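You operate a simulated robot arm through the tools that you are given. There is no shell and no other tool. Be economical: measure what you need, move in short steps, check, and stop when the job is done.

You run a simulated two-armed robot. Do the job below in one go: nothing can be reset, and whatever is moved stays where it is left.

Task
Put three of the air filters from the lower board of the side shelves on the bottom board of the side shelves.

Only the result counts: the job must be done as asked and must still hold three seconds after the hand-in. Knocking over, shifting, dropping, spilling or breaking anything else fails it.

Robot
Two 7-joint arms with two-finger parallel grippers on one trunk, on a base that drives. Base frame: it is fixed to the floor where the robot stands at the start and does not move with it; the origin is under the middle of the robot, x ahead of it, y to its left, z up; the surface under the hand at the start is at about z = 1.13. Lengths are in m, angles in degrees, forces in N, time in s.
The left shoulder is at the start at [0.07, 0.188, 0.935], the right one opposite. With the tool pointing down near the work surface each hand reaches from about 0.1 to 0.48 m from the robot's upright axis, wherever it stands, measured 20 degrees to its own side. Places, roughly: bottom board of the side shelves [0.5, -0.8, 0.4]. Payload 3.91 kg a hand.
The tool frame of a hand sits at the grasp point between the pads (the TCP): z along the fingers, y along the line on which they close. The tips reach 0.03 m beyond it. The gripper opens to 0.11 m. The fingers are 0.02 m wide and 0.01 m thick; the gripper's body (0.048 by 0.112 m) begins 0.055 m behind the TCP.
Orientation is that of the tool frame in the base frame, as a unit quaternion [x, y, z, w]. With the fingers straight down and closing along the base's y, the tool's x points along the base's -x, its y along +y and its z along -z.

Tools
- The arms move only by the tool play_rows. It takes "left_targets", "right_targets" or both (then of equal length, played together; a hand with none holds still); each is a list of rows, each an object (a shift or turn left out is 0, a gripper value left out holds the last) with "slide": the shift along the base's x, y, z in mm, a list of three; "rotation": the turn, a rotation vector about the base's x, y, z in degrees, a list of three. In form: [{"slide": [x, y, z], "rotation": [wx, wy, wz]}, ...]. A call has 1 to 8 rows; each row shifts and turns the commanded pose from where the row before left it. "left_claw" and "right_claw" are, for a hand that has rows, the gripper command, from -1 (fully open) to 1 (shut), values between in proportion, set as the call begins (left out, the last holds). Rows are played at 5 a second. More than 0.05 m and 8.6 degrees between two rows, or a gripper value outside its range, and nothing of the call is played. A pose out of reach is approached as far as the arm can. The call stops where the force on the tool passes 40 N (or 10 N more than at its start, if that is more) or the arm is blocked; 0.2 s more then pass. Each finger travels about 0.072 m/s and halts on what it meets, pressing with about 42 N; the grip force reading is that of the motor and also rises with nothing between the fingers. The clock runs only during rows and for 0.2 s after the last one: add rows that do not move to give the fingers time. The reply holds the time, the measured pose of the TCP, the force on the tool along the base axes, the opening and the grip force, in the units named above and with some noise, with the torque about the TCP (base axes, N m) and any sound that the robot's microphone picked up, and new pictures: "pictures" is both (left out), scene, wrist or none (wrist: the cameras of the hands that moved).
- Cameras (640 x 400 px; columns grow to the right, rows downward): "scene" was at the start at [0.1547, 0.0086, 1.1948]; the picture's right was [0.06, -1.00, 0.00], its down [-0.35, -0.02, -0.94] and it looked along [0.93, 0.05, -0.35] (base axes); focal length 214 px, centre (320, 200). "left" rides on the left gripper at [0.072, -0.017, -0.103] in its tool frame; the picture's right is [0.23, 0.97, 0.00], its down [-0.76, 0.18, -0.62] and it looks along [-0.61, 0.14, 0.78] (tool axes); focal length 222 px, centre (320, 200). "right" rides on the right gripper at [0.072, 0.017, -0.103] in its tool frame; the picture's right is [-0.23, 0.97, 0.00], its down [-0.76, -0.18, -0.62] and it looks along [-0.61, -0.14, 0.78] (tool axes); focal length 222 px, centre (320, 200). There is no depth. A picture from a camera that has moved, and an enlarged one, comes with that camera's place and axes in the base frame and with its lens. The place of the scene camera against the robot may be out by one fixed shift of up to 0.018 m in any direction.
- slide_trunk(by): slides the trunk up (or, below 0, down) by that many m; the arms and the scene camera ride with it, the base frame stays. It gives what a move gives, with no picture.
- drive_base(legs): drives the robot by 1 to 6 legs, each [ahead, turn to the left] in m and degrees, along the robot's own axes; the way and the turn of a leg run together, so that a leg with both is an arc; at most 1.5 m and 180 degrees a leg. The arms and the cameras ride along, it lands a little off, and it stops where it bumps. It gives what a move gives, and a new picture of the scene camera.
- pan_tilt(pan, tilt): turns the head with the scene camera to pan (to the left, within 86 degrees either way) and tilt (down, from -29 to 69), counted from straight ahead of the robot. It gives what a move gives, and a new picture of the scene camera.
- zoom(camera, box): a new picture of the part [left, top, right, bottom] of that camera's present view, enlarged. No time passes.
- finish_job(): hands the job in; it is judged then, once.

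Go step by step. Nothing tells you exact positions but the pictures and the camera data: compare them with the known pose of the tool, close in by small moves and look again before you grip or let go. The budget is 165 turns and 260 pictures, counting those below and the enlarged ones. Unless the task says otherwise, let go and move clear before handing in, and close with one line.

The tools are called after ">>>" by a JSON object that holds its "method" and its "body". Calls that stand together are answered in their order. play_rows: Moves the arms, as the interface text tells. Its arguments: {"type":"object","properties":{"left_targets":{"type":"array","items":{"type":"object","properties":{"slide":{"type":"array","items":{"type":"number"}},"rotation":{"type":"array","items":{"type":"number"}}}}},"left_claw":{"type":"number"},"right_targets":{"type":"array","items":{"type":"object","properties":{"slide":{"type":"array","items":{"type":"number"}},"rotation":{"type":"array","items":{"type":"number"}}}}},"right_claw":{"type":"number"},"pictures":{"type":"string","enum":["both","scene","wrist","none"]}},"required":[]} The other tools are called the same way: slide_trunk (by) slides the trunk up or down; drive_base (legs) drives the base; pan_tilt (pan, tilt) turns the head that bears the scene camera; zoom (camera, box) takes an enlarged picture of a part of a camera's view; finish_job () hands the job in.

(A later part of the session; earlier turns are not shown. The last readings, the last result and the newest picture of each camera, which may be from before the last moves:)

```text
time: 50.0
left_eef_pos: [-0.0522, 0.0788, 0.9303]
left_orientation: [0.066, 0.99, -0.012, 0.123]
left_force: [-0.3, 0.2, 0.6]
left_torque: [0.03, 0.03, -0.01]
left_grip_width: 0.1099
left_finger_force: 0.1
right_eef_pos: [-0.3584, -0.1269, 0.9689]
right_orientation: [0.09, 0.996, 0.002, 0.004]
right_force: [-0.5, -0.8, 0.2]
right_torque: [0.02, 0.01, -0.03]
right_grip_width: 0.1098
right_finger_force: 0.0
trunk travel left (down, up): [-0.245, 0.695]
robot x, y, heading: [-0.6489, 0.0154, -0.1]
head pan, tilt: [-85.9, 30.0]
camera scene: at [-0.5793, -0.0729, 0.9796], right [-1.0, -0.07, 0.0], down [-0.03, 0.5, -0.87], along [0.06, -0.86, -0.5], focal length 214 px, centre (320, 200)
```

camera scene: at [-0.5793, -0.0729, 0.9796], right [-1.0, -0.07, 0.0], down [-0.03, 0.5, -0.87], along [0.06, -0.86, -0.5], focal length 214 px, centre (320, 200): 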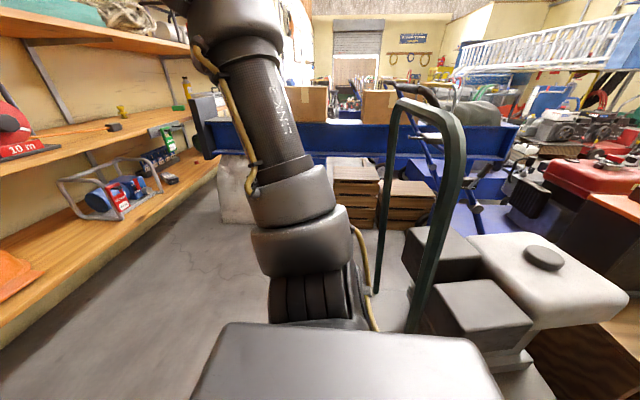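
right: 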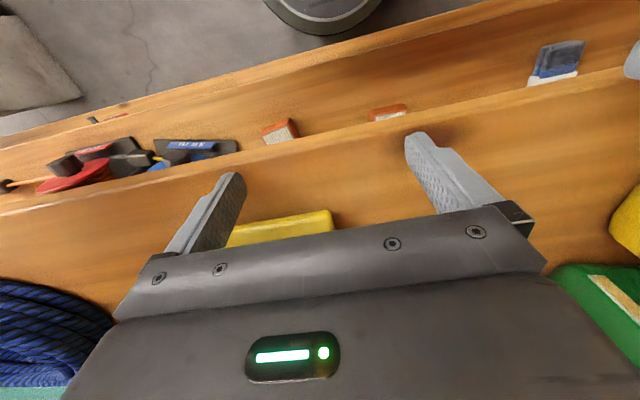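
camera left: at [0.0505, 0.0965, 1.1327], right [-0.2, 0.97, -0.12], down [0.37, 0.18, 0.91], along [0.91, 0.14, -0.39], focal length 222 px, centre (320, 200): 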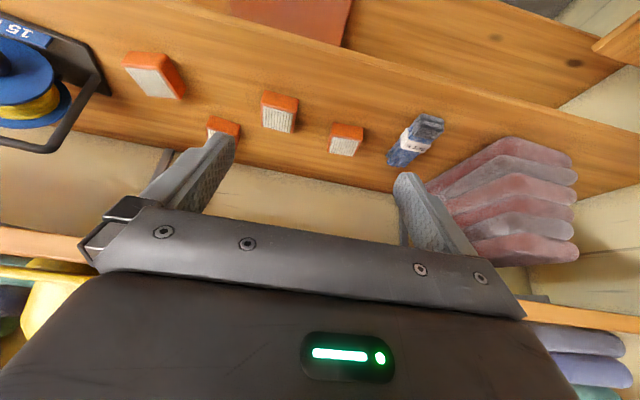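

Heading is straight again and the machine looks unmoved. I'll continue extending the left arm with more pitch.

>>> {"method": "play_rows", "body": {"left_targets": [{"slide": [44, 18, -4], "rotation": [0, -5, 3]}, {"slide": [44, 18, -4], "rotation": [0, -5, 3]}, {"slide": [44, 18, -4], "rotation": [0, -5, 2]}, {"slide": [44, 18, -4], "rotation": [0, -5, 0]}, {"slide": [44, 18, -4], "rotation": [0, -5, 0]}, {"slide": [44, 18, -4], "rotation": [0, -5, 0]}, {"slide": [0, 0, 0]}], "pictures": "none"}}

>>> {"method": "pan_tilt", "body": {"pan": 40, "tilt": 15}}

```text
time: 51.6
left_eef_pos: [-0.0219, 0.1586, 1.012]
left_orientation: [0.022, 0.949, -0.067, 0.307]
left_force: [0.0, 0.5, 0.0]
left_torque: [-0.01, 0.0, 0.03]
left_grip_width: 0.1098
left_finger_force: 0.0
left hand out of reach, approached as far as the arm can: row 1, 2, 3, 4, 5, 6
right_eef_pos: [-0.3589, -0.1268, 0.9682]
right_orientation: [0.09, 0.996, 0.003, 0.004]
right_force: [0.2, 0.2, -0.7]
right_torque: [0.01, 0.02, -0.01]
right_grip_width: 0.11
right_finger_force: 0.0
trunk travel left (down, up): [-0.245, 0.695]
robot x, y, heading: [-0.6517, 0.0146, -0.3]
head pan, tilt: [-85.9, 30.0]
```

```text
time: 53.6
left_eef_pos: [-0.0221, 0.158, 1.0128]
left_orientation: [0.021, 0.949, -0.066, 0.307]
left_force: [-1.0, 0.6, 0.3]
left_torque: [-0.02, 0.01, 0.0]
left_grip_width: 0.1099
left_finger_force: 0.1
right_eef_pos: [-0.3591, -0.126, 0.9681]
right_orientation: [0.09, 0.996, 0.002, 0.004]
right_force: [0.3, -0.1, -0.9]
right_torque: [-0.02, 0.06, 0.03]
right_grip_width: 0.1102
right_finger_force: 0.1
trunk travel left (down, up): [-0.245, 0.695]
robot x, y, heading: [-0.6478, 0.0126, -0.2]
head pan, tilt: [40.0, 15.0]
camera scene: at [-0.5136, 0.0778, 1.0039], right [0.64, -0.77, 0.0], down [-0.2, -0.17, -0.97], along [0.74, 0.62, -0.26], focal length 214 px, centre (320, 200)
```

scene: 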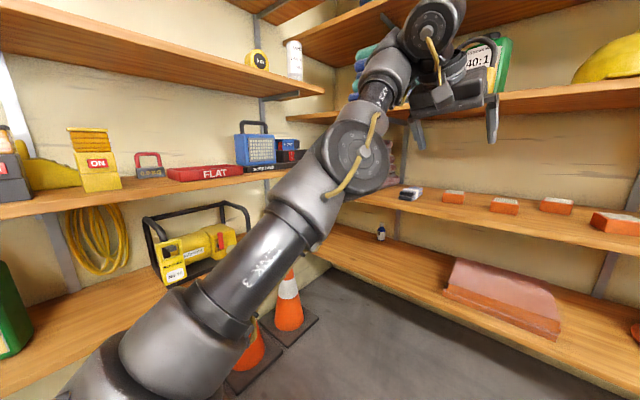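

The arm is at 36° pitch. I'll keep the wrist still and swing the tool up toward horizontal, since that should unfold the wrist joint.

>>> {"method": "play_rows", "body": {"left_targets": [{"slide": [34, 0, 30], "rotation": [0, -8, 0]}, {"slide": [30, 0, 34], "rotation": [0, -8, 0]}, {"slide": [25, 0, 38], "rotation": [0, -8, 0]}, {"slide": [18, 0, 41], "rotation": [0, -8, 0]}, {"slide": [12, 0, 43], "rotation": [0, -8, 0]}, {"slide": [0, 0, 0]}], "pictures": "scene"}}

```text
time: 55.0
left_eef_pos: [-0.2097, 0.1714, 1.2382]
left_orientation: [0.045, 0.849, -0.057, 0.523]
left_force: [0.6, -0.2, 0.2]
left_torque: [0.0, 0.01, 0.0]
left_grip_width: 0.1099
left_finger_force: 0.0
left hand out of reach, approached as far as the arm can: row 1, 2, 3, 4, 5
right_eef_pos: [-0.3578, -0.1268, 0.9677]
right_orientation: [0.089, 0.996, 0.002, 0.004]
right_force: [0.9, 0.0, 0.0]
right_torque: [-0.02, -0.04, -0.01]
right_grip_width: 0.1101
right_finger_force: 0.0
trunk travel left (down, up): [-0.245, 0.695]
robot x, y, heading: [-0.6466, 0.0136, 0.0]
head pan, tilt: [40.0, 15.0]
camera scene: at [-0.5136, 0.0779, 1.0038], right [0.64, -0.77, 0.0], down [-0.2, -0.17, -0.97], along [0.74, 0.62, -0.26], focal length 214 px, centre (320, 200)
```

scene: 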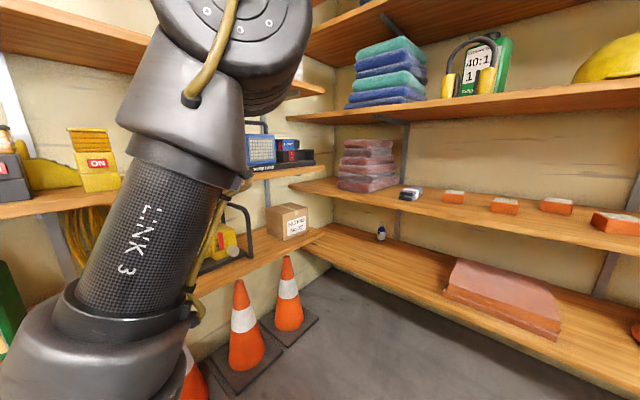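

Good: 63° pitch, elbow up. The arc model (wrist ≥0.655 m from the shoulder) holds, so I'll now swing forward-down along that arc.

>>> {"method": "play_rows", "body": {"left_targets": [{"slide": [47, 0, 0], "rotation": [0, 0, 3]}, {"slide": [46, 0, -8], "rotation": [0, 0, 3]}, {"slide": [45, 0, -13], "rotation": [0, 0, 3]}, {"slide": [45, 0, -17]}, {"slide": [43, 0, -20]}, {"slide": [41, 0, -23]}, {"slide": [40, 0, -26]}, {"slide": [38, 0, -29]}], "pictures": "scene"}}

```text
time: 56.8
left_eef_pos: [-0.1537, 0.1626, 1.19]
left_orientation: [0.016, 0.88, -0.072, 0.47]
left_force: [0.6, 0.3, -0.1]
left_torque: [0.0, 0.01, -0.04]
left_grip_width: 0.1099
left_finger_force: 0.0
left hand out of reach, approached as far as the arm can: row 1, 2, 3, 4, 5, 6, 7, 8
right_eef_pos: [-0.3584, -0.1259, 0.9684]
right_orientation: [0.089, 0.996, 0.003, 0.004]
right_force: [-0.8, 0.7, 0.1]
right_torque: [0.04, -0.01, -0.01]
right_grip_width: 0.1102
right_finger_force: 0.0
trunk travel left (down, up): [-0.245, 0.695]
robot x, y, heading: [-0.6496, 0.0134, -0.2]
head pan, tilt: [40.0, 15.0]
camera scene: at [-0.5138, 0.0779, 1.0039], right [0.64, -0.77, 0.0], down [-0.2, -0.17, -0.97], along [0.74, 0.62, -0.26], focal length 214 px, centre (320, 200)
```

scene: 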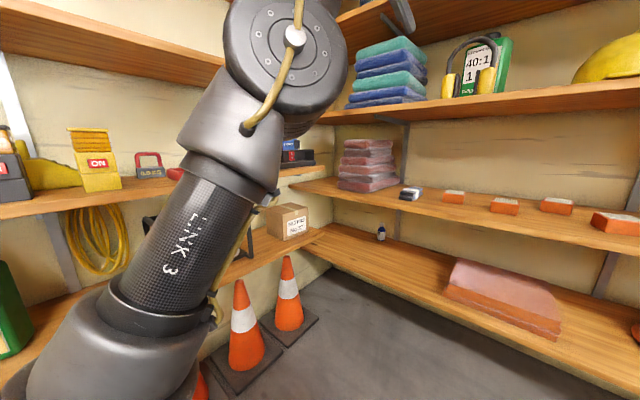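

The wrist-bend/elbow swivel is what limits me. I'll return to tool-down in front of the shoulder and then try forcing the elbow to swivel up by yawing the tool a long way counter-clockwise.

>>> {"method": "play_rows", "body": {"left_targets": [{"slide": [-22, 0, -15], "rotation": [0, 8, 0]}, {"slide": [-22, 0, -20], "rotation": [0, 8, 0]}, {"slide": [-22, 0, -25], "rotation": [0, 8, 0]}, {"slide": [-22, 0, -30], "rotation": [0, 8, 0]}, {"slide": [-22, 0, -30], "rotation": [0, 8, 0]}, {"slide": [-22, 0, -30], "rotation": [0, 8, 0]}, {"slide": [-22, 0, -30], "rotation": [0, 8, 0]}, {"slide": [0, 0, 0]}], "pictures": "none"}}

>>> {"method": "play_rows", "body": {"left_targets": [{"rotation": [0, 0, 8]}, {"rotation": [0, 0, 8]}, {"rotation": [0, 0, 8]}, {"rotation": [0, 0, 8]}, {"rotation": [0, 0, 8]}, {"rotation": [0, 0, 8]}, {"rotation": [0, 0, 8]}, {"rotation": [0, 0, 8]}], "pictures": "scene"}}

```text
time: 58.6
left_eef_pos: [-0.3072, 0.1612, 1.0137]
left_orientation: [-0.022, 0.997, -0.071, 0.021]
left_force: [-0.6, 0.3, 0.4]
left_torque: [-0.04, 0.01, 0.05]
left_grip_width: 0.11
left_finger_force: 0.1
left hand out of reach, approached as far as the arm can: row 1
right_eef_pos: [-0.3592, -0.1265, 0.9681]
right_orientation: [0.09, 0.996, 0.003, 0.004]
right_force: [0.2, -0.1, -0.4]
right_torque: [-0.03, 0.0, -0.01]
right_grip_width: 0.1098
right_finger_force: 0.0
trunk travel left (down, up): [-0.245, 0.695]
robot x, y, heading: [-0.6493, 0.0186, 0.1]
head pan, tilt: [40.0, 15.0]
```

```text
time: 60.4
left_eef_pos: [-0.3061, 0.1623, 1.0152]
left_orientation: [-0.548, 0.833, -0.05, 0.057]
left_force: [-0.4, -0.1, -0.2]
left_torque: [0.03, 0.02, 0.0]
left_grip_width: 0.1099
left_finger_force: 0.0
right_eef_pos: [-0.3586, -0.1258, 0.9684]
right_orientation: [0.089, 0.996, 0.002, 0.004]
right_force: [-0.3, -0.1, -0.6]
right_torque: [-0.01, -0.02, 0.01]
right_grip_width: 0.1102
right_finger_force: 0.0
trunk travel left (down, up): [-0.245, 0.695]
robot x, y, heading: [-0.6496, 0.0163, -0.1]
head pan, tilt: [40.0, 15.0]
camera scene: at [-0.5138, 0.0777, 1.0039], right [0.64, -0.77, 0.0], down [-0.2, -0.17, -0.97], along [0.74, 0.62, -0.26], focal length 214 px, centre (320, 200)
```

scene: 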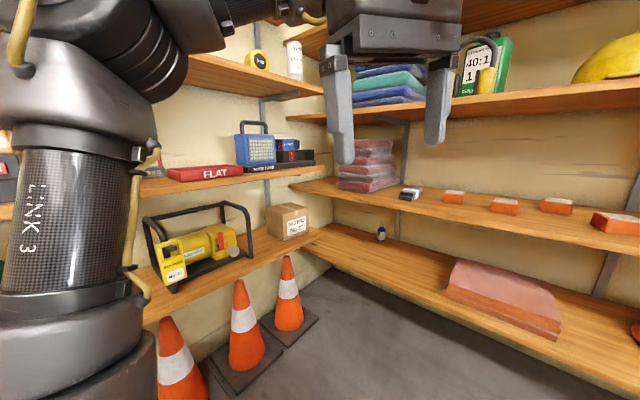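

Yaw of +64° went freely. Continue further counter-clockwise.

>>> {"method": "play_rows", "body": {"left_targets": [{"rotation": [0, 0, 8]}, {"rotation": [0, 0, 8]}, {"rotation": [0, 0, 8]}, {"rotation": [0, 0, 8]}, {"rotation": [0, 0, 8]}, {"rotation": [0, 0, 8]}, {"rotation": [0, 0, 8]}, {"rotation": [0, 0, 8]}], "pictures": "none"}}

>>> {"method": "play_rows", "body": {"left_targets": [{"rotation": [0, 0, 8]}, {"rotation": [0, 0, 8]}, {"rotation": [0, 0, 8]}, {"rotation": [0, 0, 8]}, {"rotation": [0, 0, 8]}, {"rotation": [0, 0, 8]}, {"rotation": [0, 0, 8]}, {"rotation": [0, 0, 0]}], "pictures": "scene"}}

```text
time: 62.2
left_eef_pos: [-0.2971, 0.1551, 1.0047]
left_orientation: [0.906, -0.416, 0.012, -0.073]
left_force: [-1.0, 0.1, 0.1]
left_torque: [0.02, -0.03, 0.01]
left_grip_width: 0.1101
left_finger_force: 0.0
left hand out of reach, approached as far as the arm can: row 4, 5, 6, 8
right_eef_pos: [-0.3586, -0.1262, 0.9686]
right_orientation: [0.089, 0.996, 0.002, 0.003]
right_force: [0.9, 0.3, -0.3]
right_torque: [-0.01, 0.0, 0.0]
right_grip_width: 0.1102
right_finger_force: 0.0
trunk travel left (down, up): [-0.245, 0.695]
robot x, y, heading: [-0.6485, 0.0115, -0.3]
head pan, tilt: [40.0, 15.0]
```

```text
time: 64.0
left_eef_pos: [-0.2939, 0.1537, 1.0024]
left_orientation: [0.996, 0.058, -0.024, -0.07]
left_force: [-0.4, 0.0, 0.3]
left_torque: [-0.02, 0.02, 0.0]
left_grip_width: 0.1097
left_finger_force: 0.1
left hand out of reach, approached as far as the arm can: row 4
right_eef_pos: [-0.3592, -0.1258, 0.968]
right_orientation: [0.09, 0.996, 0.002, 0.004]
right_force: [-0.5, 0.2, 0.1]
right_torque: [-0.03, -0.02, -0.01]
right_grip_width: 0.1099
right_finger_force: 0.1
trunk travel left (down, up): [-0.245, 0.695]
robot x, y, heading: [-0.6512, 0.0148, -0.1]
head pan, tilt: [40.0, 15.0]
camera scene: at [-0.5137, 0.0779, 1.0039], right [0.64, -0.77, 0.0], down [-0.2, -0.17, -0.97], along [0.74, 0.62, -0.26], focal length 214 px, centre (320, 200)
```

scene: 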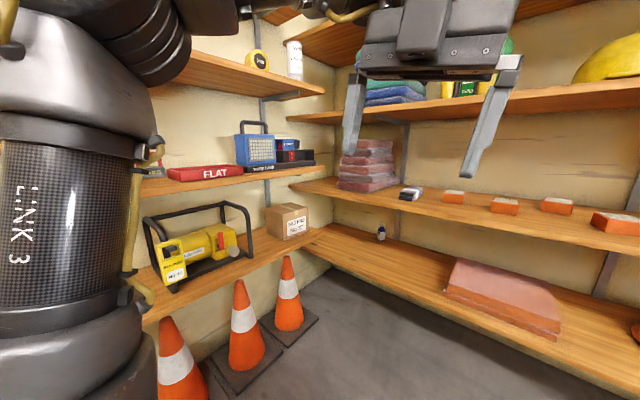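

The tool is now flipped by ~187° (camera will be on top when pitched, which is nice) and the elbow moved back. Level it and test extending forward and down with the tool vertical.

>>> {"method": "play_rows", "body": {"left_targets": [{"rotation": [-8, -3, 0]}, {"rotation": [0, 0, -6], "slide": [30, 0, 0]}, {"slide": [40, 5, 0]}, {"slide": [40, 5, -10]}, {"slide": [40, 5, -20]}, {"slide": [40, 5, -20]}, {"slide": [40, 5, -20]}, {"slide": [0, 0, 0]}], "pictures": "scene"}}

```text
time: 65.8
left_eef_pos: [-0.1069, 0.1242, 0.953]
left_orientation: [1.0, 0.0, -0.002, 0.004]
left_force: [0.6, -0.4, -1.0]
left_torque: [-0.01, -0.03, 0.03]
left_grip_width: 0.1098
left_finger_force: 0.0
left hand out of reach, approached as far as the arm can: row 5, 6, 7
right_eef_pos: [-0.3587, -0.1266, 0.9682]
right_orientation: [0.091, 0.996, 0.002, 0.004]
right_force: [0.4, -0.5, 0.0]
right_torque: [-0.01, 0.03, 0.02]
right_grip_width: 0.11
right_finger_force: 0.0
trunk travel left (down, up): [-0.245, 0.695]
robot x, y, heading: [-0.6488, 0.0146, -0.2]
head pan, tilt: [40.0, 15.0]
camera scene: at [-0.5143, 0.0783, 1.004], right [0.64, -0.77, 0.0], down [-0.2, -0.17, -0.97], along [0.74, 0.62, -0.26], focal length 214 px, centre (320, 200)
```

scene: 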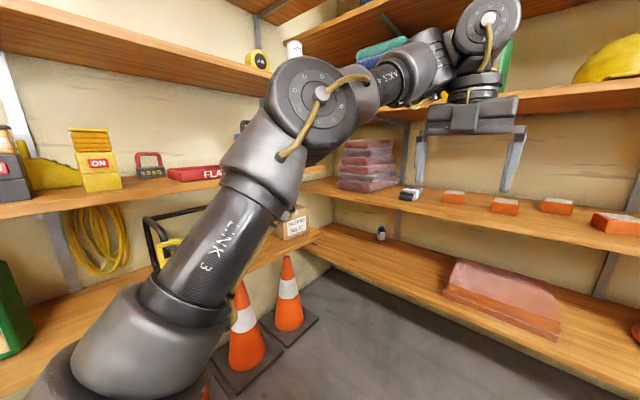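

Same elbow-out posture. I'll retract slightly and continue yawing counter-clockwise to saturate the last joint and force the swivel.

>>> {"method": "play_rows", "body": {"left_targets": [{"slide": [-30, 20, 20], "rotation": [0, 0, 8]}, {"slide": [-20, 10, 20], "rotation": [0, 0, 8]}, {"rotation": [0, 0, 8]}, {"rotation": [0, 0, 8]}, {"rotation": [0, 0, 8]}, {"rotation": [0, 0, 8]}, {"rotation": [0, 0, 8]}, {"rotation": [0, 0, 8]}], "pictures": "none"}}

>>> {"method": "play_rows", "body": {"left_targets": [{"rotation": [0, 0, 8]}, {"rotation": [0, 0, 8]}, {"rotation": [0, 0, 8]}, {"rotation": [0, 0, 8]}, {"rotation": [0, 0, 8]}, {"rotation": [0, 0, 8]}, {"rotation": [0, 0, 8]}, {"rotation": [0, 0, 8]}], "pictures": "scene"}}

```text
time: 67.6
left_eef_pos: [-0.1571, 0.1551, 0.9911]
left_orientation: [0.845, 0.535, -0.001, 0.001]
left_force: [0.1, 0.5, -0.1]
left_torque: [0.0, -0.02, 0.01]
left_grip_width: 0.1099
left_finger_force: 0.1
right_eef_pos: [-0.358, -0.1259, 0.9679]
right_orientation: [0.09, 0.996, 0.002, 0.003]
right_force: [0.5, 0.4, -0.4]
right_torque: [0.02, 0.03, 0.01]
right_grip_width: 0.1101
right_finger_force: 0.1
trunk travel left (down, up): [-0.245, 0.695]
robot x, y, heading: [-0.6471, 0.0137, 0.1]
head pan, tilt: [40.0, 15.0]
```

```text
time: 68.1
left_eef_pos: [-0.1562, 0.1549, 0.9919]
left_orientation: [0.813, 0.582, -0.002, 0.003]
left_force: [28.4, -0.9, -14.2]
left_torque: [-1.04, 3.81, -2.3]
left_grip_width: 0.1099
left_finger_force: 0.1
right_eef_pos: [-0.359, -0.1255, 0.9684]
right_orientation: [0.09, 0.996, 0.002, 0.004]
right_force: [-0.5, 0.4, 0.7]
right_torque: [0.01, 0.03, 0.0]
right_grip_width: 0.11
right_finger_force: 0.0
trunk travel left (down, up): [-0.245, 0.695]
robot x, y, heading: [-0.6503, 0.0114, -0.0]
head pan, tilt: [40.0, 15.0]
stopped in row 2 (left hand): the force on the tool passed its limit at 153 N (the readings are from after the stop); the commanded pose is now the measured one
camera scene: at [-0.5137, 0.0779, 1.0039], right [0.64, -0.77, 0.0], down [-0.2, -0.17, -0.97], along [0.74, 0.62, -0.26], focal length 214 px, centre (320, 200)
```

scene: 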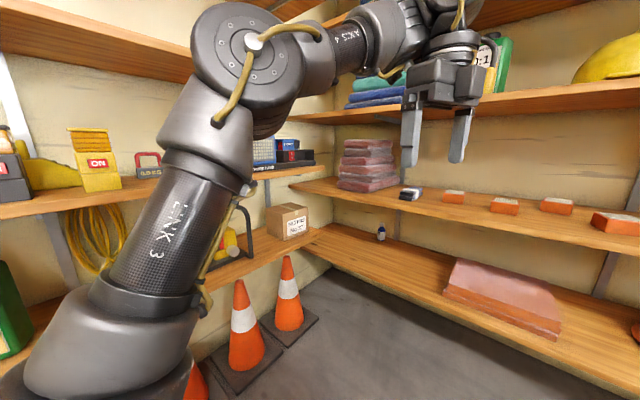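

The hand camera bumped the forearm at that yaw. I'll turn back to the flipped-180° orientation and test pitching forward from there.

>>> {"method": "play_rows", "body": {"left_targets": [{"rotation": [0, 0, -8]}, {"rotation": [0, 0, -8]}, {"rotation": [0, 0, -8]}, {"rotation": [0, 0, -8]}, {"rotation": [0, 0, -8]}, {"rotation": [0, 0, -8]}, {"rotation": [0, 0, -8]}, {"rotation": [0, 0, -8]}], "pictures": "none"}}

>>> {"method": "play_rows", "body": {"left_targets": [{"rotation": [0, -8, -6], "slide": [20, 0, 0]}, {"rotation": [0, -8, 0], "slide": [20, 0, 0]}, {"rotation": [0, -8, 0], "slide": [20, 0, 0]}, {"rotation": [0, -8, 0], "slide": [20, 0, 0]}, {"slide": [0, 0, 0]}], "pictures": "scene"}}

```text
time: 69.9
left_eef_pos: [-0.157, 0.1544, 0.992]
left_orientation: [0.998, 0.064, -0.002, 0.001]
left_force: [0.9, -0.1, -0.3]
left_torque: [-0.01, -0.02, -0.02]
left_grip_width: 0.1101
left_finger_force: 0.1
right_eef_pos: [-0.3588, -0.1262, 0.969]
right_orientation: [0.09, 0.996, 0.002, 0.004]
right_force: [0.7, 0.4, 0.4]
right_torque: [0.0, 0.02, 0.01]
right_grip_width: 0.11
right_finger_force: 0.0
trunk travel left (down, up): [-0.245, 0.695]
robot x, y, heading: [-0.6489, 0.0138, -0.1]
head pan, tilt: [40.0, 15.0]
```

```text
refused: row 1 steps farther than a row can; nothing moved
```

>>> {"method": "play_rows", "body": {"left_targets": [{"rotation": [0, 0, -7]}, {"rotation": [0, -8, 0], "slide": [20, 0, 0]}, {"rotation": [0, -8, 0], "slide": [20, 0, 0]}, {"rotation": [0, -8, 0], "slide": [20, 0, 0]}, {"rotation": [0, -8, 0], "slide": [20, 0, 0]}, {"slide": [0, 0, 0]}], "pictures": "scene"}}

```text
time: 71.3
left_eef_pos: [-0.0983, 0.0858, 1.0335]
left_orientation: [0.964, -0.006, 0.264, 0.03]
left_force: [-0.7, 0.9, -0.3]
left_torque: [0.01, -0.02, -0.01]
left_grip_width: 0.11
left_finger_force: 0.0
left hand out of reach, approached as far as the arm can: row 2, 3, 4, 5
right_eef_pos: [-0.3597, -0.1266, 0.9677]
right_orientation: [0.09, 0.996, 0.002, 0.003]
right_force: [0.8, -0.5, -0.1]
right_torque: [0.01, 0.04, 0.03]
right_grip_width: 0.1099
right_finger_force: 0.0
trunk travel left (down, up): [-0.245, 0.695]
robot x, y, heading: [-0.6513, 0.0171, -0.2]
head pan, tilt: [40.0, 15.0]
camera scene: at [-0.5138, 0.0778, 1.0039], right [0.64, -0.77, 0.0], down [-0.2, -0.17, -0.97], along [0.74, 0.62, -0.26], focal length 214 px, centre (320, 200)
```

scene: 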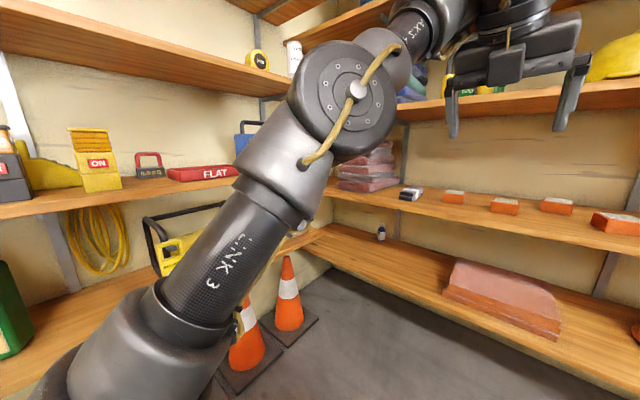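

Same limit. But since the wrist centre is only ~0.21 m above the TCP, a vertical tool entering from the front at grasp height could just fit between boards. I'll explore how low the vertical tool goes slightly inward, at ~0.65 m reach.

>>> {"method": "play_rows", "body": {"left_targets": [{"rotation": [0, 8, 0], "slide": [15, -5, -30]}, {"rotation": [0, 8, 0], "slide": [15, -5, -30]}, {"rotation": [0, 8, 0], "slide": [15, -5, -30]}, {"rotation": [3, 7, 0], "slide": [15, -5, -30]}, {"slide": [20, -10, -40]}, {"slide": [20, -10, -40]}, {"slide": [20, -10, -40]}, {"slide": [0, 0, 0]}], "pictures": "none"}}

>>> {"method": "play_rows", "body": {"left_targets": [{"slide": [15, -10, -30]}, {"slide": [15, -10, -30]}, {"slide": [15, -10, -30]}, {"slide": [15, -10, -30]}, {"slide": [0, 0, 0]}], "pictures": "scene"}}

```text
time: 73.1
left_eef_pos: [-0.0288, 0.0412, 0.778]
left_orientation: [1.0, 0.003, -0.005, 0.007]
left_force: [-0.8, 0.0, -0.5]
left_torque: [0.01, -0.01, 0.01]
left_grip_width: 0.1101
left_finger_force: 0.1
left hand out of reach, approached as far as the arm can: row 3, 4, 6, 7
right_eef_pos: [-0.3588, -0.126, 0.9687]
right_orientation: [0.09, 0.996, 0.002, 0.004]
right_force: [0.3, 0.5, 0.4]
right_torque: [0.0, 0.02, 0.0]
right_grip_width: 0.1101
right_finger_force: 0.1
trunk travel left (down, up): [-0.245, 0.695]
robot x, y, heading: [-0.6478, 0.0173, -0.2]
head pan, tilt: [40.0, 15.0]
```

```text
time: 74.3
left_eef_pos: [-0.0373, -0.0022, 0.6943]
left_orientation: [1.0, 0.003, -0.013, 0.018]
left_force: [0.0, -0.3, -0.8]
left_torque: [0.01, 0.01, -0.02]
left_grip_width: 0.11
left_finger_force: 0.0
left hand out of reach, approached as far as the arm can: row 1, 2, 3, 4
right_eef_pos: [-0.359, -0.127, 0.969]
right_orientation: [0.089, 0.996, 0.002, 0.004]
right_force: [-0.9, 0.1, 0.1]
right_torque: [0.01, 0.01, 0.0]
right_grip_width: 0.1102
right_finger_force: 0.1
trunk travel left (down, up): [-0.245, 0.695]
robot x, y, heading: [-0.6487, 0.0136, -0.2]
head pan, tilt: [40.0, 15.0]
camera scene: at [-0.5138, 0.0779, 1.0039], right [0.64, -0.77, 0.0], down [-0.2, -0.17, -0.97], along [0.74, 0.62, -0.26], focal length 214 px, centre (320, 200)
```

scene: 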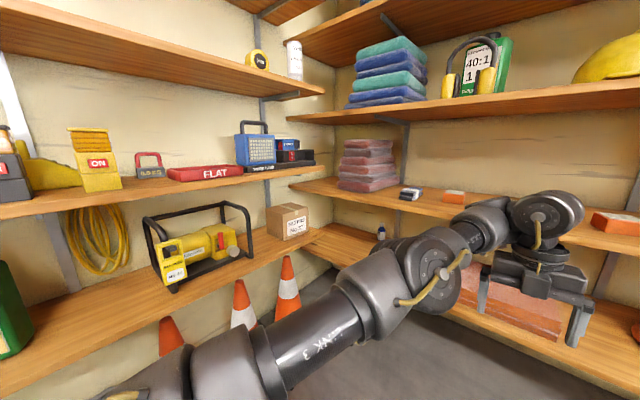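

Very good: vertical tool at z=0.694 (0.04 below the arm base) — low enough with the trunk fully down. Test going lower still and then pitching forward here.

>>> {"method": "play_rows", "body": {"left_targets": [{"slide": [20, -20, -20]}, {"slide": [20, -20, -20]}, {"slide": [20, -20, -20]}, {"slide": [20, -20, -20]}, {"slide": [0, 0, 0]}], "pictures": "none"}}

>>> {"method": "play_rows", "body": {"left_targets": [{"slide": [25, 0, 0], "rotation": [0, -8, 0]}, {"slide": [25, 0, 0], "rotation": [0, -8, 0]}, {"slide": [25, 0, 0], "rotation": [0, -8, 0]}, {"slide": [25, 0, 0], "rotation": [0, -8, 0]}, {"slide": [0, 0, 0]}], "pictures": "scene"}}

```text
time: 75.5
left_eef_pos: [-0.0564, -0.041, 0.6906]
left_orientation: [1.0, 0.002, -0.008, 0.008]
left_force: [-1.7, 0.0, 0.6]
left_torque: [0.02, -0.02, 0.01]
left_grip_width: 0.1099
left_finger_force: 0.0
left hand out of reach, approached as far as the arm can: row 1, 2, 3, 4
right_eef_pos: [-0.3586, -0.1271, 0.968]
right_orientation: [0.09, 0.996, 0.002, 0.004]
right_force: [-0.2, 0.5, 0.8]
right_torque: [-0.02, -0.01, 0.01]
right_grip_width: 0.1102
right_finger_force: 0.1
trunk travel left (down, up): [-0.245, 0.695]
robot x, y, heading: [-0.6444, 0.0163, -0.0]
head pan, tilt: [40.0, 15.0]
```

```text
time: 76.7
left_eef_pos: [-0.0464, -0.0558, 0.8207]
left_orientation: [0.986, -0.011, 0.158, 0.047]
left_force: [0.3, 0.8, 0.0]
left_torque: [-0.01, 0.03, 0.04]
left_grip_width: 0.1097
left_finger_force: 0.1
left hand out of reach, approached as far as the arm can: row 1, 2, 3, 4
right_eef_pos: [-0.3583, -0.1258, 0.9672]
right_orientation: [0.089, 0.996, 0.002, 0.004]
right_force: [-0.5, 0.1, 1.1]
right_torque: [0.0, 0.01, 0.02]
right_grip_width: 0.1099
right_finger_force: 0.1
trunk travel left (down, up): [-0.245, 0.695]
robot x, y, heading: [-0.6453, 0.0135, -0.1]
head pan, tilt: [40.0, 15.0]
camera scene: at [-0.5134, 0.0777, 1.0038], right [0.64, -0.77, 0.0], down [-0.2, -0.17, -0.97], along [0.74, 0.62, -0.26], focal length 214 px, centre (320, 200)
```

scene: 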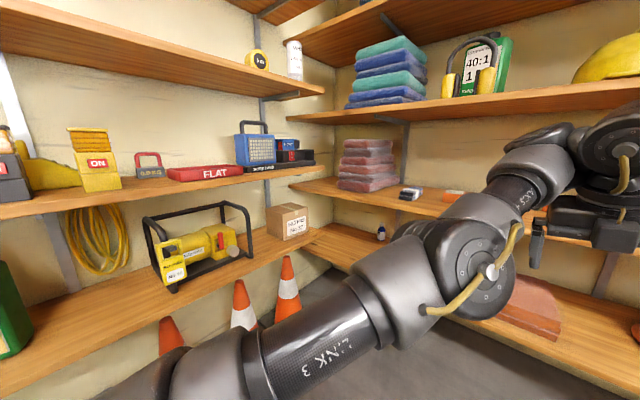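

Forward pitch costs height. I'll go back to vertical at this low pose and test rolling the tip to the right (along the forearm).

>>> {"method": "play_rows", "body": {"left_targets": [{"rotation": [2, 8, 0], "slide": [0, 15, -30]}, {"rotation": [2, 8, 0], "slide": [0, 15, -30]}, {"rotation": [1, 2, 0], "slide": [0, 15, -30]}, {"slide": [0, 10, -20]}, {"slide": [0, 0, 0]}], "pictures": "none"}}

>>> {"method": "play_rows", "body": {"left_targets": [{"slide": [0, -25, 0], "rotation": [-8, 0, 0]}, {"slide": [0, -25, 0], "rotation": [-8, 0, 0]}, {"slide": [0, -25, 0], "rotation": [-8, 0, 0]}, {"slide": [0, 0, -20], "rotation": [0, 0, 0]}, {"slide": [0, 0, -20], "rotation": [0, 0, 0]}, {"slide": [0, 0, 0]}], "pictures": "none"}}

```text
time: 77.9
left_eef_pos: [-0.0405, -0.0113, 0.7278]
left_orientation: [1.0, -0.008, 0.018, 0.013]
left_force: [0.0, 0.3, 0.1]
left_torque: [0.05, 0.0, 0.02]
left_grip_width: 0.1101
left_finger_force: 0.0
left hand out of reach, approached as far as the arm can: row 1, 4
right_eef_pos: [-0.3589, -0.1267, 0.9681]
right_orientation: [0.09, 0.996, 0.002, 0.003]
right_force: [0.2, -0.8, 0.0]
right_torque: [0.0, -0.01, -0.01]
right_grip_width: 0.1099
right_finger_force: 0.0
trunk travel left (down, up): [-0.245, 0.695]
robot x, y, heading: [-0.6468, 0.0107, -0.0]
head pan, tilt: [40.0, 15.0]
```

```text
time: 79.3
left_eef_pos: [-0.0341, -0.0656, 0.7229]
left_orientation: [0.984, -0.004, 0.018, 0.177]
left_force: [0.4, -0.2, 0.4]
left_torque: [0.01, 0.01, -0.01]
left_grip_width: 0.1102
left_finger_force: 0.0
left hand out of reach, approached as far as the arm can: row 2, 4, 5
right_eef_pos: [-0.3593, -0.1263, 0.9689]
right_orientation: [0.089, 0.996, 0.001, 0.004]
right_force: [0.8, 0.0, -0.1]
right_torque: [0.02, -0.01, -0.01]
right_grip_width: 0.1101
right_finger_force: 0.2
trunk travel left (down, up): [-0.245, 0.695]
robot x, y, heading: [-0.6476, 0.013, -0.1]
head pan, tilt: [40.0, 15.0]
```

Tool-vertical entry is viable: wrist top is ~0.24 m above the TCP, and boards are ~0.32 m apart. I'll unroll the tool to vertical here and look straight ahead.

>>> {"method": "play_rows", "body": {"left_targets": [{"slide": [0, 25, 0], "rotation": [8, 0, 0]}, {"slide": [0, 25, 0], "rotation": [8, 0, 0]}, {"slide": [0, 20, 0], "rotation": [5, 2, 0]}, {"slide": [0, 0, 0]}], "pictures": "wrist"}}

>>> {"method": "pan_tilt", "body": {"pan": 0, "tilt": 20}}

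```text
time: 80.3
left_eef_pos: [-0.0445, -0.0009, 0.7286]
left_orientation: [1.0, -0.008, 0.002, 0.002]
left_force: [0.2, -0.4, -0.1]
left_torque: [0.01, -0.02, 0.03]
left_grip_width: 0.1098
left_finger_force: 0.0
left hand out of reach, approached as far as the arm can: row 3
right_eef_pos: [-0.3579, -0.1274, 0.9687]
right_orientation: [0.09, 0.996, 0.003, 0.004]
right_force: [0.8, 0.4, -0.3]
right_torque: [0.03, 0.0, 0.01]
right_grip_width: 0.11
right_finger_force: 0.2
trunk travel left (down, up): [-0.245, 0.695]
robot x, y, heading: [-0.6468, 0.0136, -0.2]
head pan, tilt: [40.0, 15.0]
camera left: at [0.0275, 0.0165, 0.8331], right [0.21, -0.98, 0.0], down [-0.77, -0.16, 0.62], along [-0.61, -0.14, -0.78], focal length 222 px, centre (320, 200)
```

left: 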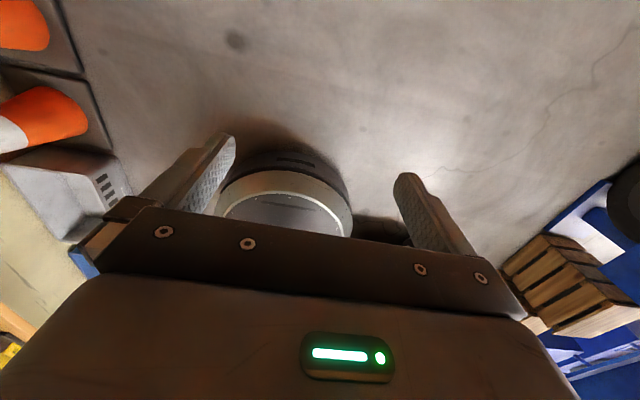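

```text
time: 81.4
left_eef_pos: [-0.044, 0.0006, 0.7289]
left_orientation: [1.0, -0.008, 0.001, 0.003]
left_force: [0.1, 0.4, -0.2]
left_torque: [0.01, -0.01, 0.03]
left_grip_width: 0.1101
left_finger_force: 0.1
right_eef_pos: [-0.3577, -0.1273, 0.9693]
right_orientation: [0.089, 0.996, 0.003, 0.004]
right_force: [0.2, 0.3, -0.4]
right_torque: [0.01, 0.0, 0.0]
right_grip_width: 0.11
right_finger_force: 0.1
trunk travel left (down, up): [-0.245, 0.695]
robot x, y, heading: [-0.6495, 0.0149, -0.3]
head pan, tilt: [0.0, 20.0]
camera scene: at [-0.4922, 0.0178, 0.9957], right [0.0, -1.0, 0.0], down [-0.34, 0.0, -0.94], along [0.94, 0.0, -0.34], focal length 214 px, centre (320, 200)
```

scene: 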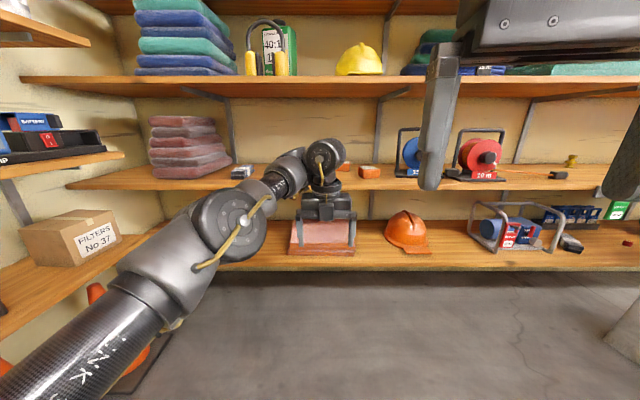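

The posture is nice and low. I'll zoom in on the hand to calibrate the scene camera's offset against the known TCP.

>>> {"method": "zoom", "body": {"camera": "scene", "box": [260, 180, 380, 255]}}

```text
5.33 times, centred on (320, 218) of scene
camera zoom: at [-0.4922, 0.0178, 0.9957], right [0.0, -1.0, 0.0], down [-0.34, 0.0, -0.94], along [0.94, 0.0, -0.34], focal length 1144 px, centre (320, 107)
```

zoom: 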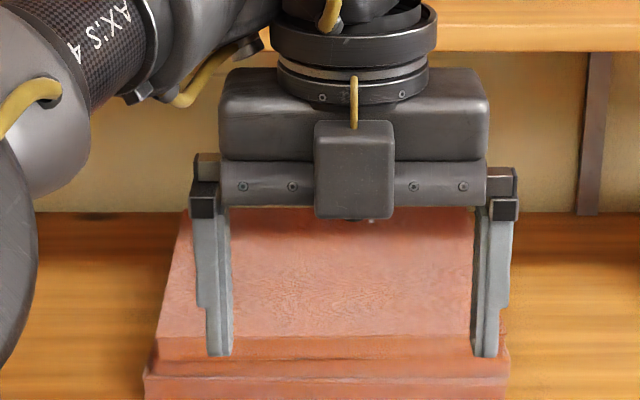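

The camera calibration suggests an offset of about (−0.01, −0.003, −0.012). Now zoom on the filters visible past the hand.

>>> {"method": "zoom", "body": {"camera": "scene", "box": [220, 130, 400, 243]}}

```text
3.54 times, centred on (310, 186) of scene
camera zoom: at [-0.4922, 0.0178, 0.9957], right [0.0, -1.0, 0.0], down [-0.34, 0.0, -0.94], along [0.94, 0.0, -0.34], focal length 759 px, centre (355, 248)
```

zoom: 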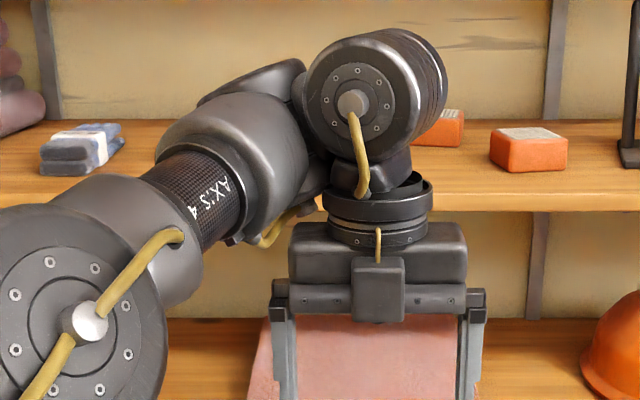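

Filter positions now: f2 ≈ (0.454, 0.042), f1 ≈ (0.487, 0.20), f4 ≈ (0.452, −0.205, yaw +11°); board top z≈0.753. I need the upper board's underside height, so zoom there.

>>> {"method": "zoom", "body": {"camera": "scene", "box": [260, 60, 400, 148]}}

>>> {"method": "zoom", "body": {"camera": "scene", "box": [340, 210, 480, 298]}}

```text
4.55 times, centred on (330, 104) of scene
camera zoom: at [-0.4922, 0.0178, 0.9957], right [0.0, -1.0, 0.0], down [-0.34, 0.0, -0.94], along [0.94, 0.0, -0.34], focal length 975 px, centre (274, 636)
```

zoom: 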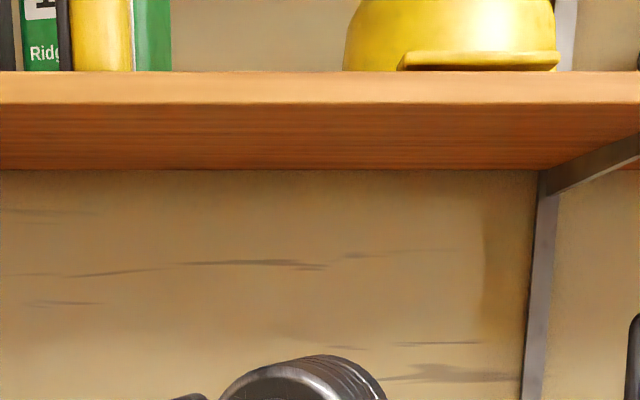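

```text
4.55 times, centred on (410, 254) of scene
camera zoom: at [-0.4922, 0.0178, 0.9957], right [0.0, -1.0, 0.0], down [-0.34, 0.0, -0.94], along [0.94, 0.0, -0.34], focal length 975 px, centre (-89, -46)
```

zoom: 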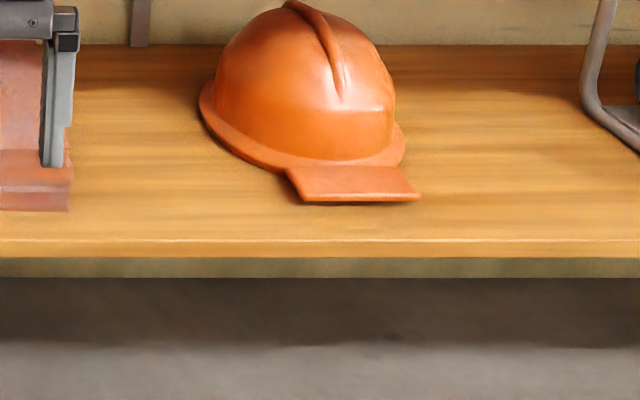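

Underside of the upper board is z≈1.107, so hovering at TCP 0.835 over the filters leaves ~3 cm above the wrist. I'll raise the hand/trunk to that height, aim at f2, and drive most of the way in.

>>> {"method": "play_rows", "body": {"left_targets": [{"slide": [0, 0, 15]}, {"slide": [0, 0, 15]}, {"slide": [0, 0, 0]}], "pictures": "none"}}

>>> {"method": "slide_trunk", "body": {"by": 0.076}}

>>> {"method": "drive_base", "body": {"legs": [[0, 2.2], [0.33, 0]]}}

```text
time: 82.2
left_eef_pos: [-0.043, 0.0003, 0.7576]
left_orientation: [1.0, -0.008, 0.005, -0.003]
left_force: [0.2, 0.9, 0.6]
left_torque: [-0.01, 0.0, 0.01]
left_grip_width: 0.1099
left_finger_force: 0.1
right_eef_pos: [-0.3579, -0.1264, 0.9681]
right_orientation: [0.09, 0.996, 0.003, 0.004]
right_force: [0.8, 0.5, -0.5]
right_torque: [0.03, 0.03, 0.05]
right_grip_width: 0.1101
right_finger_force: 0.1
trunk travel left (down, up): [-0.245, 0.695]
robot x, y, heading: [-0.6443, 0.0114, -0.2]
head pan, tilt: [0.0, 20.0]
```

```text
time: 83.3
left_eef_pos: [-0.0441, 0.0016, 0.8323]
left_orientation: [1.0, -0.007, 0.005, -0.003]
left_force: [0.5, 0.1, 1.1]
left_torque: [0.0, 0.0, -0.01]
left_grip_width: 0.1101
left_finger_force: 0.1
right_eef_pos: [-0.3582, -0.1263, 1.0442]
right_orientation: [0.09, 0.996, 0.002, 0.004]
right_force: [-0.5, 0.2, -0.6]
right_torque: [0.04, 0.02, 0.03]
right_grip_width: 0.1098
right_finger_force: 0.1
trunk travel left (down, up): [-0.321, 0.619]
robot x, y, heading: [-0.6497, 0.0193, 0.3]
head pan, tilt: [0.0, 20.0]
```

```text
time: 85.8
left_eef_pos: [0.2829, 0.0386, 0.8329]
left_orientation: [1.0, 0.014, 0.006, -0.002]
left_force: [0.1, -0.4, -0.5]
left_torque: [-0.01, -0.01, 0.01]
left_grip_width: 0.1101
left_finger_force: 0.1
right_eef_pos: [-0.0249, -0.1021, 1.044]
right_orientation: [0.068, 0.998, 0.002, 0.003]
right_force: [0.7, -0.8, -0.3]
right_torque: [0.01, 0.01, 0.03]
right_grip_width: 0.11
right_finger_force: 0.1
trunk travel left (down, up): [-0.321, 0.619]
robot x, y, heading: [-0.3211, 0.0266, 2.5]
head pan, tilt: [0.0, 20.0]
camera scene: at [-0.1655, 0.0368, 1.0716], right [0.04, -1.0, 0.0], down [-0.34, -0.01, -0.94], along [0.94, 0.04, -0.34], focal length 214 px, centre (320, 200)
```

scene: 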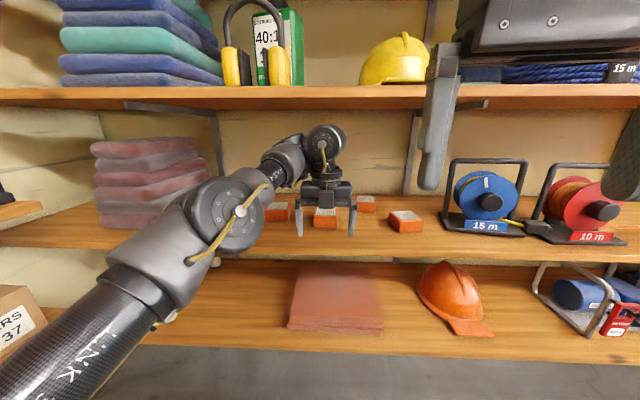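

The hand is at the shelf's front edge in line with f2. Zoom in on it and check the wrist camera.

>>> {"method": "zoom", "body": {"camera": "scene", "box": [250, 120, 430, 233]}}

>>> {"method": "zoom", "body": {"camera": "left", "box": [0, 0, 640, 400]}}

```text
3.54 times, centred on (340, 176) of scene
camera zoom: at [-0.1655, 0.0368, 1.0716], right [0.04, -1.0, 0.0], down [-0.34, -0.01, -0.94], along [0.94, 0.04, -0.34], focal length 759 px, centre (249, 283)
```

zoom: 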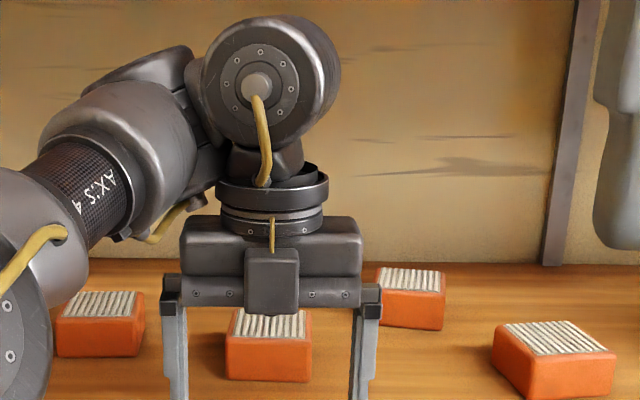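

```text
1.00 times, centred on (320, 200) of left (not enlarged: the box is as wide or as high as the picture)
camera zoom: at [0.3528, 0.0585, 0.9378], right [0.25, -0.97, 0.0], down [-0.76, -0.2, 0.61], along [-0.59, -0.15, -0.79], focal length 222 px, centre (320, 200)
```

zoom: 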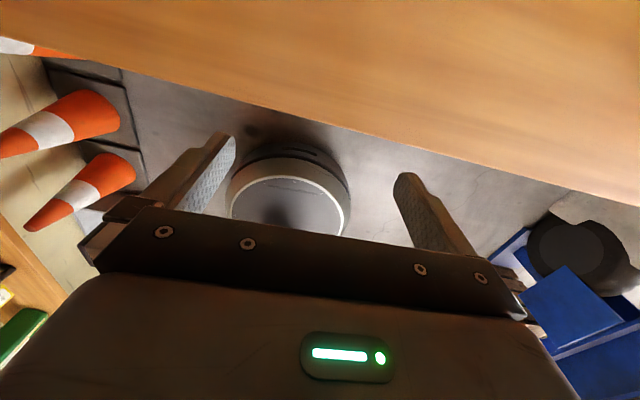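

f2's center comes out at (0.454, 0.042), matching. Drive in the remaining 0.17 m above it.

>>> {"method": "drive_base", "body": {"legs": [[0.171, 0]]}}

>>> {"method": "zoom", "body": {"camera": "left", "box": [0, 0, 640, 400]}}

```text
time: 87.3
left_eef_pos: [0.4578, 0.0473, 0.8324]
left_orientation: [1.0, 0.014, 0.005, -0.003]
left_force: [0.8, -0.2, 0.1]
left_torque: [-0.02, 0.04, 0.0]
left_grip_width: 0.1098
left_finger_force: 0.1
right_eef_pos: [0.1489, -0.0926, 1.0439]
right_orientation: [0.067, 0.998, 0.002, 0.003]
right_force: [-0.2, 0.0, -0.7]
right_torque: [-0.01, 0.01, -0.01]
right_grip_width: 0.1102
right_finger_force: 0.0
trunk travel left (down, up): [-0.321, 0.619]
robot x, y, heading: [-0.1454, 0.0348, 2.3]
head pan, tilt: [0.0, 20.0]
camera scene: at [0.0091, 0.0442, 1.0715], right [0.04, -1.0, 0.0], down [-0.34, -0.01, -0.94], along [0.94, 0.04, -0.34], focal length 214 px, centre (320, 200)
```

scene: 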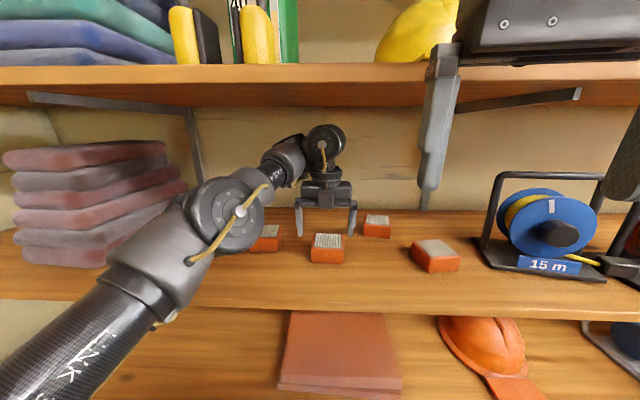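

```text
1.00 times, centred on (320, 200) of left (not enlarged: the box is as wide or as high as the picture)
camera zoom: at [0.5275, 0.066, 0.9375], right [0.26, -0.97, 0.0], down [-0.76, -0.2, 0.61], along [-0.6, -0.15, -0.79], focal length 222 px, centre (320, 200)
```

zoom: 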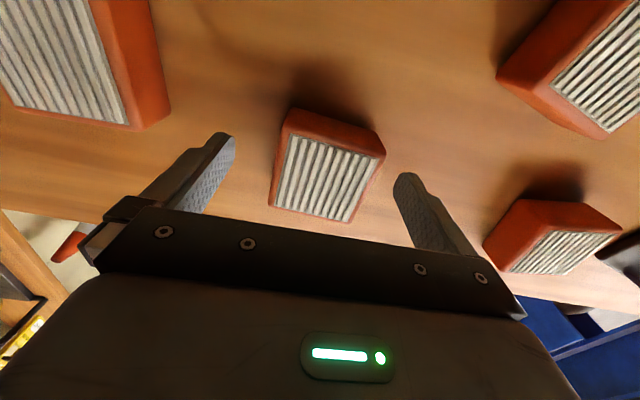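

The wrist camera puts f2's center at (0.435, 0.041). I'll shift the hand there, then lower with the trunk and check.

>>> {"method": "play_rows", "body": {"left_targets": [{"slide": [-12, -3, 0]}, {"slide": [-11, -3, 0]}, {"slide": [0, 0, 0]}], "pictures": "none"}}

>>> {"method": "slide_trunk", "body": {"by": -0.034}}

>>> {"method": "zoom", "body": {"camera": "left", "box": [0, 0, 640, 400]}}

>>> {"method": "zoom", "body": {"camera": "scene", "box": [240, 100, 420, 213]}}

```text
time: 88.1
left_eef_pos: [0.4375, 0.0392, 0.8356]
left_orientation: [1.0, 0.014, 0.003, -0.003]
left_force: [0.0, -0.4, 0.0]
left_torque: [0.01, -0.01, -0.02]
left_grip_width: 0.1099
left_finger_force: 0.1
left hand out of reach, approached as far as the arm can: row 2
right_eef_pos: [0.1483, -0.0939, 1.0454]
right_orientation: [0.068, 0.998, 0.002, 0.004]
right_force: [0.4, -0.6, -0.9]
right_torque: [0.03, 0.03, 0.01]
right_grip_width: 0.1101
right_finger_force: 0.0
trunk travel left (down, up): [-0.321, 0.619]
robot x, y, heading: [-0.1456, 0.0376, 2.3]
head pan, tilt: [0.0, 20.0]
```

```text
time: 88.9
left_eef_pos: [0.4367, 0.0393, 0.8025]
left_orientation: [1.0, 0.015, 0.003, -0.004]
left_force: [0.7, 0.1, 0.6]
left_torque: [0.01, 0.0, 0.02]
left_grip_width: 0.1102
left_finger_force: 0.1
right_eef_pos: [0.1476, -0.0928, 1.0102]
right_orientation: [0.068, 0.998, 0.002, 0.003]
right_force: [0.5, 0.2, -0.4]
right_torque: [-0.01, -0.02, 0.02]
right_grip_width: 0.1099
right_finger_force: 0.0
trunk travel left (down, up): [-0.287, 0.653]
robot x, y, heading: [-0.1433, 0.0326, 2.3]
head pan, tilt: [0.0, 20.0]
```

```text
1.00 times, centred on (320, 200) of left (not enlarged: the box is as wide or as high as the picture)
camera zoom: at [0.5071, 0.0577, 0.9072], right [0.25, -0.97, 0.0], down [-0.76, -0.2, 0.62], along [-0.6, -0.15, -0.79], focal length 222 px, centre (320, 200)
```

zoom: 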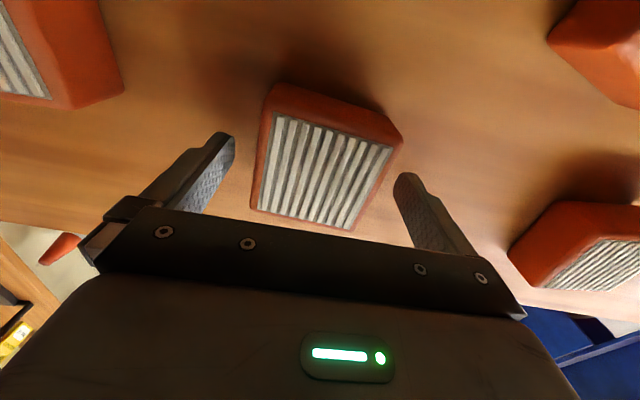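

```text
3.54 times, centred on (330, 156) of scene
camera zoom: at [0.0079, 0.0442, 1.0378], right [0.04, -1.0, 0.0], down [-0.34, -0.01, -0.94], along [0.94, 0.04, -0.34], focal length 759 px, centre (285, 354)
```

zoom: 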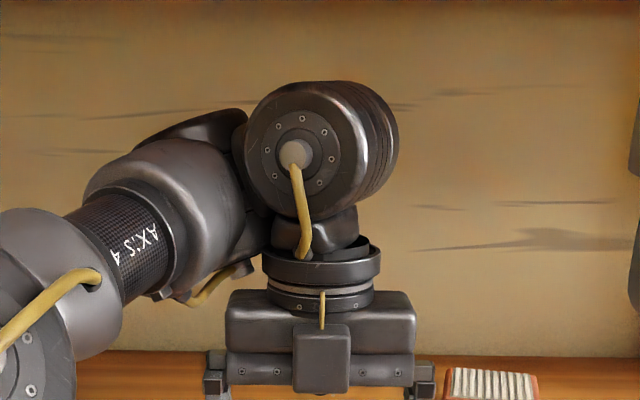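

The fingers straddle f2 nicely. Lower a touch more and close.

>>> {"method": "slide_trunk", "body": {"by": -0.006}}

>>> {"method": "play_rows", "body": {"left_targets": [{"slide": [0, 0, 0]}, {"slide": [0, 0, 0]}, {"slide": [0, 0, 0]}, {"slide": [0, 0, 0]}, {"slide": [0, 0, 0]}], "left_claw": 1, "pictures": "wrist"}}

```text
time: 89.5
left_eef_pos: [0.4376, 0.0389, 0.7956]
left_orientation: [1.0, 0.015, 0.004, -0.003]
left_force: [-0.4, -0.4, 0.1]
left_torque: [0.0, 0.01, 0.02]
left_grip_width: 0.1099
left_finger_force: 0.1
right_eef_pos: [0.1478, -0.0933, 1.0048]
right_orientation: [0.068, 0.998, 0.002, 0.003]
right_force: [-0.8, -0.5, -0.3]
right_torque: [0.01, -0.02, 0.0]
right_grip_width: 0.1098
right_finger_force: 0.0
trunk travel left (down, up): [-0.281, 0.659]
robot x, y, heading: [-0.148, 0.0346, 2.3]
head pan, tilt: [0.0, 20.0]
```

```text
time: 90.7
left_eef_pos: [0.4371, 0.0395, 0.795]
left_orientation: [1.0, 0.014, 0.004, -0.004]
left_force: [-0.7, 0.2, 0.9]
left_torque: [-0.04, 0.04, -0.04]
left_grip_width: 0.074
left_finger_force: 41.9
right_eef_pos: [0.1479, -0.0929, 1.0045]
right_orientation: [0.068, 0.998, 0.002, 0.003]
right_force: [-0.4, 1.0, -0.3]
right_torque: [0.03, 0.0, -0.01]
right_grip_width: 0.1101
right_finger_force: 0.0
trunk travel left (down, up): [-0.281, 0.659]
robot x, y, heading: [-0.1463, 0.0382, 2.3]
head pan, tilt: [0.0, 20.0]
camera left: at [0.5073, 0.0577, 0.901], right [0.25, -0.97, -0.01], down [-0.76, -0.2, 0.62], along [-0.6, -0.15, -0.79], focal length 222 px, centre (320, 200)
```

left: 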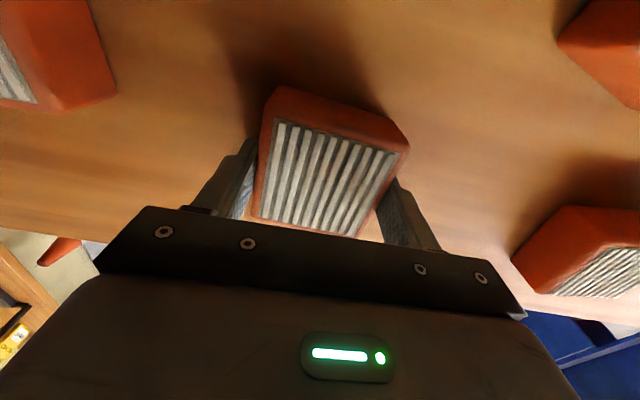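

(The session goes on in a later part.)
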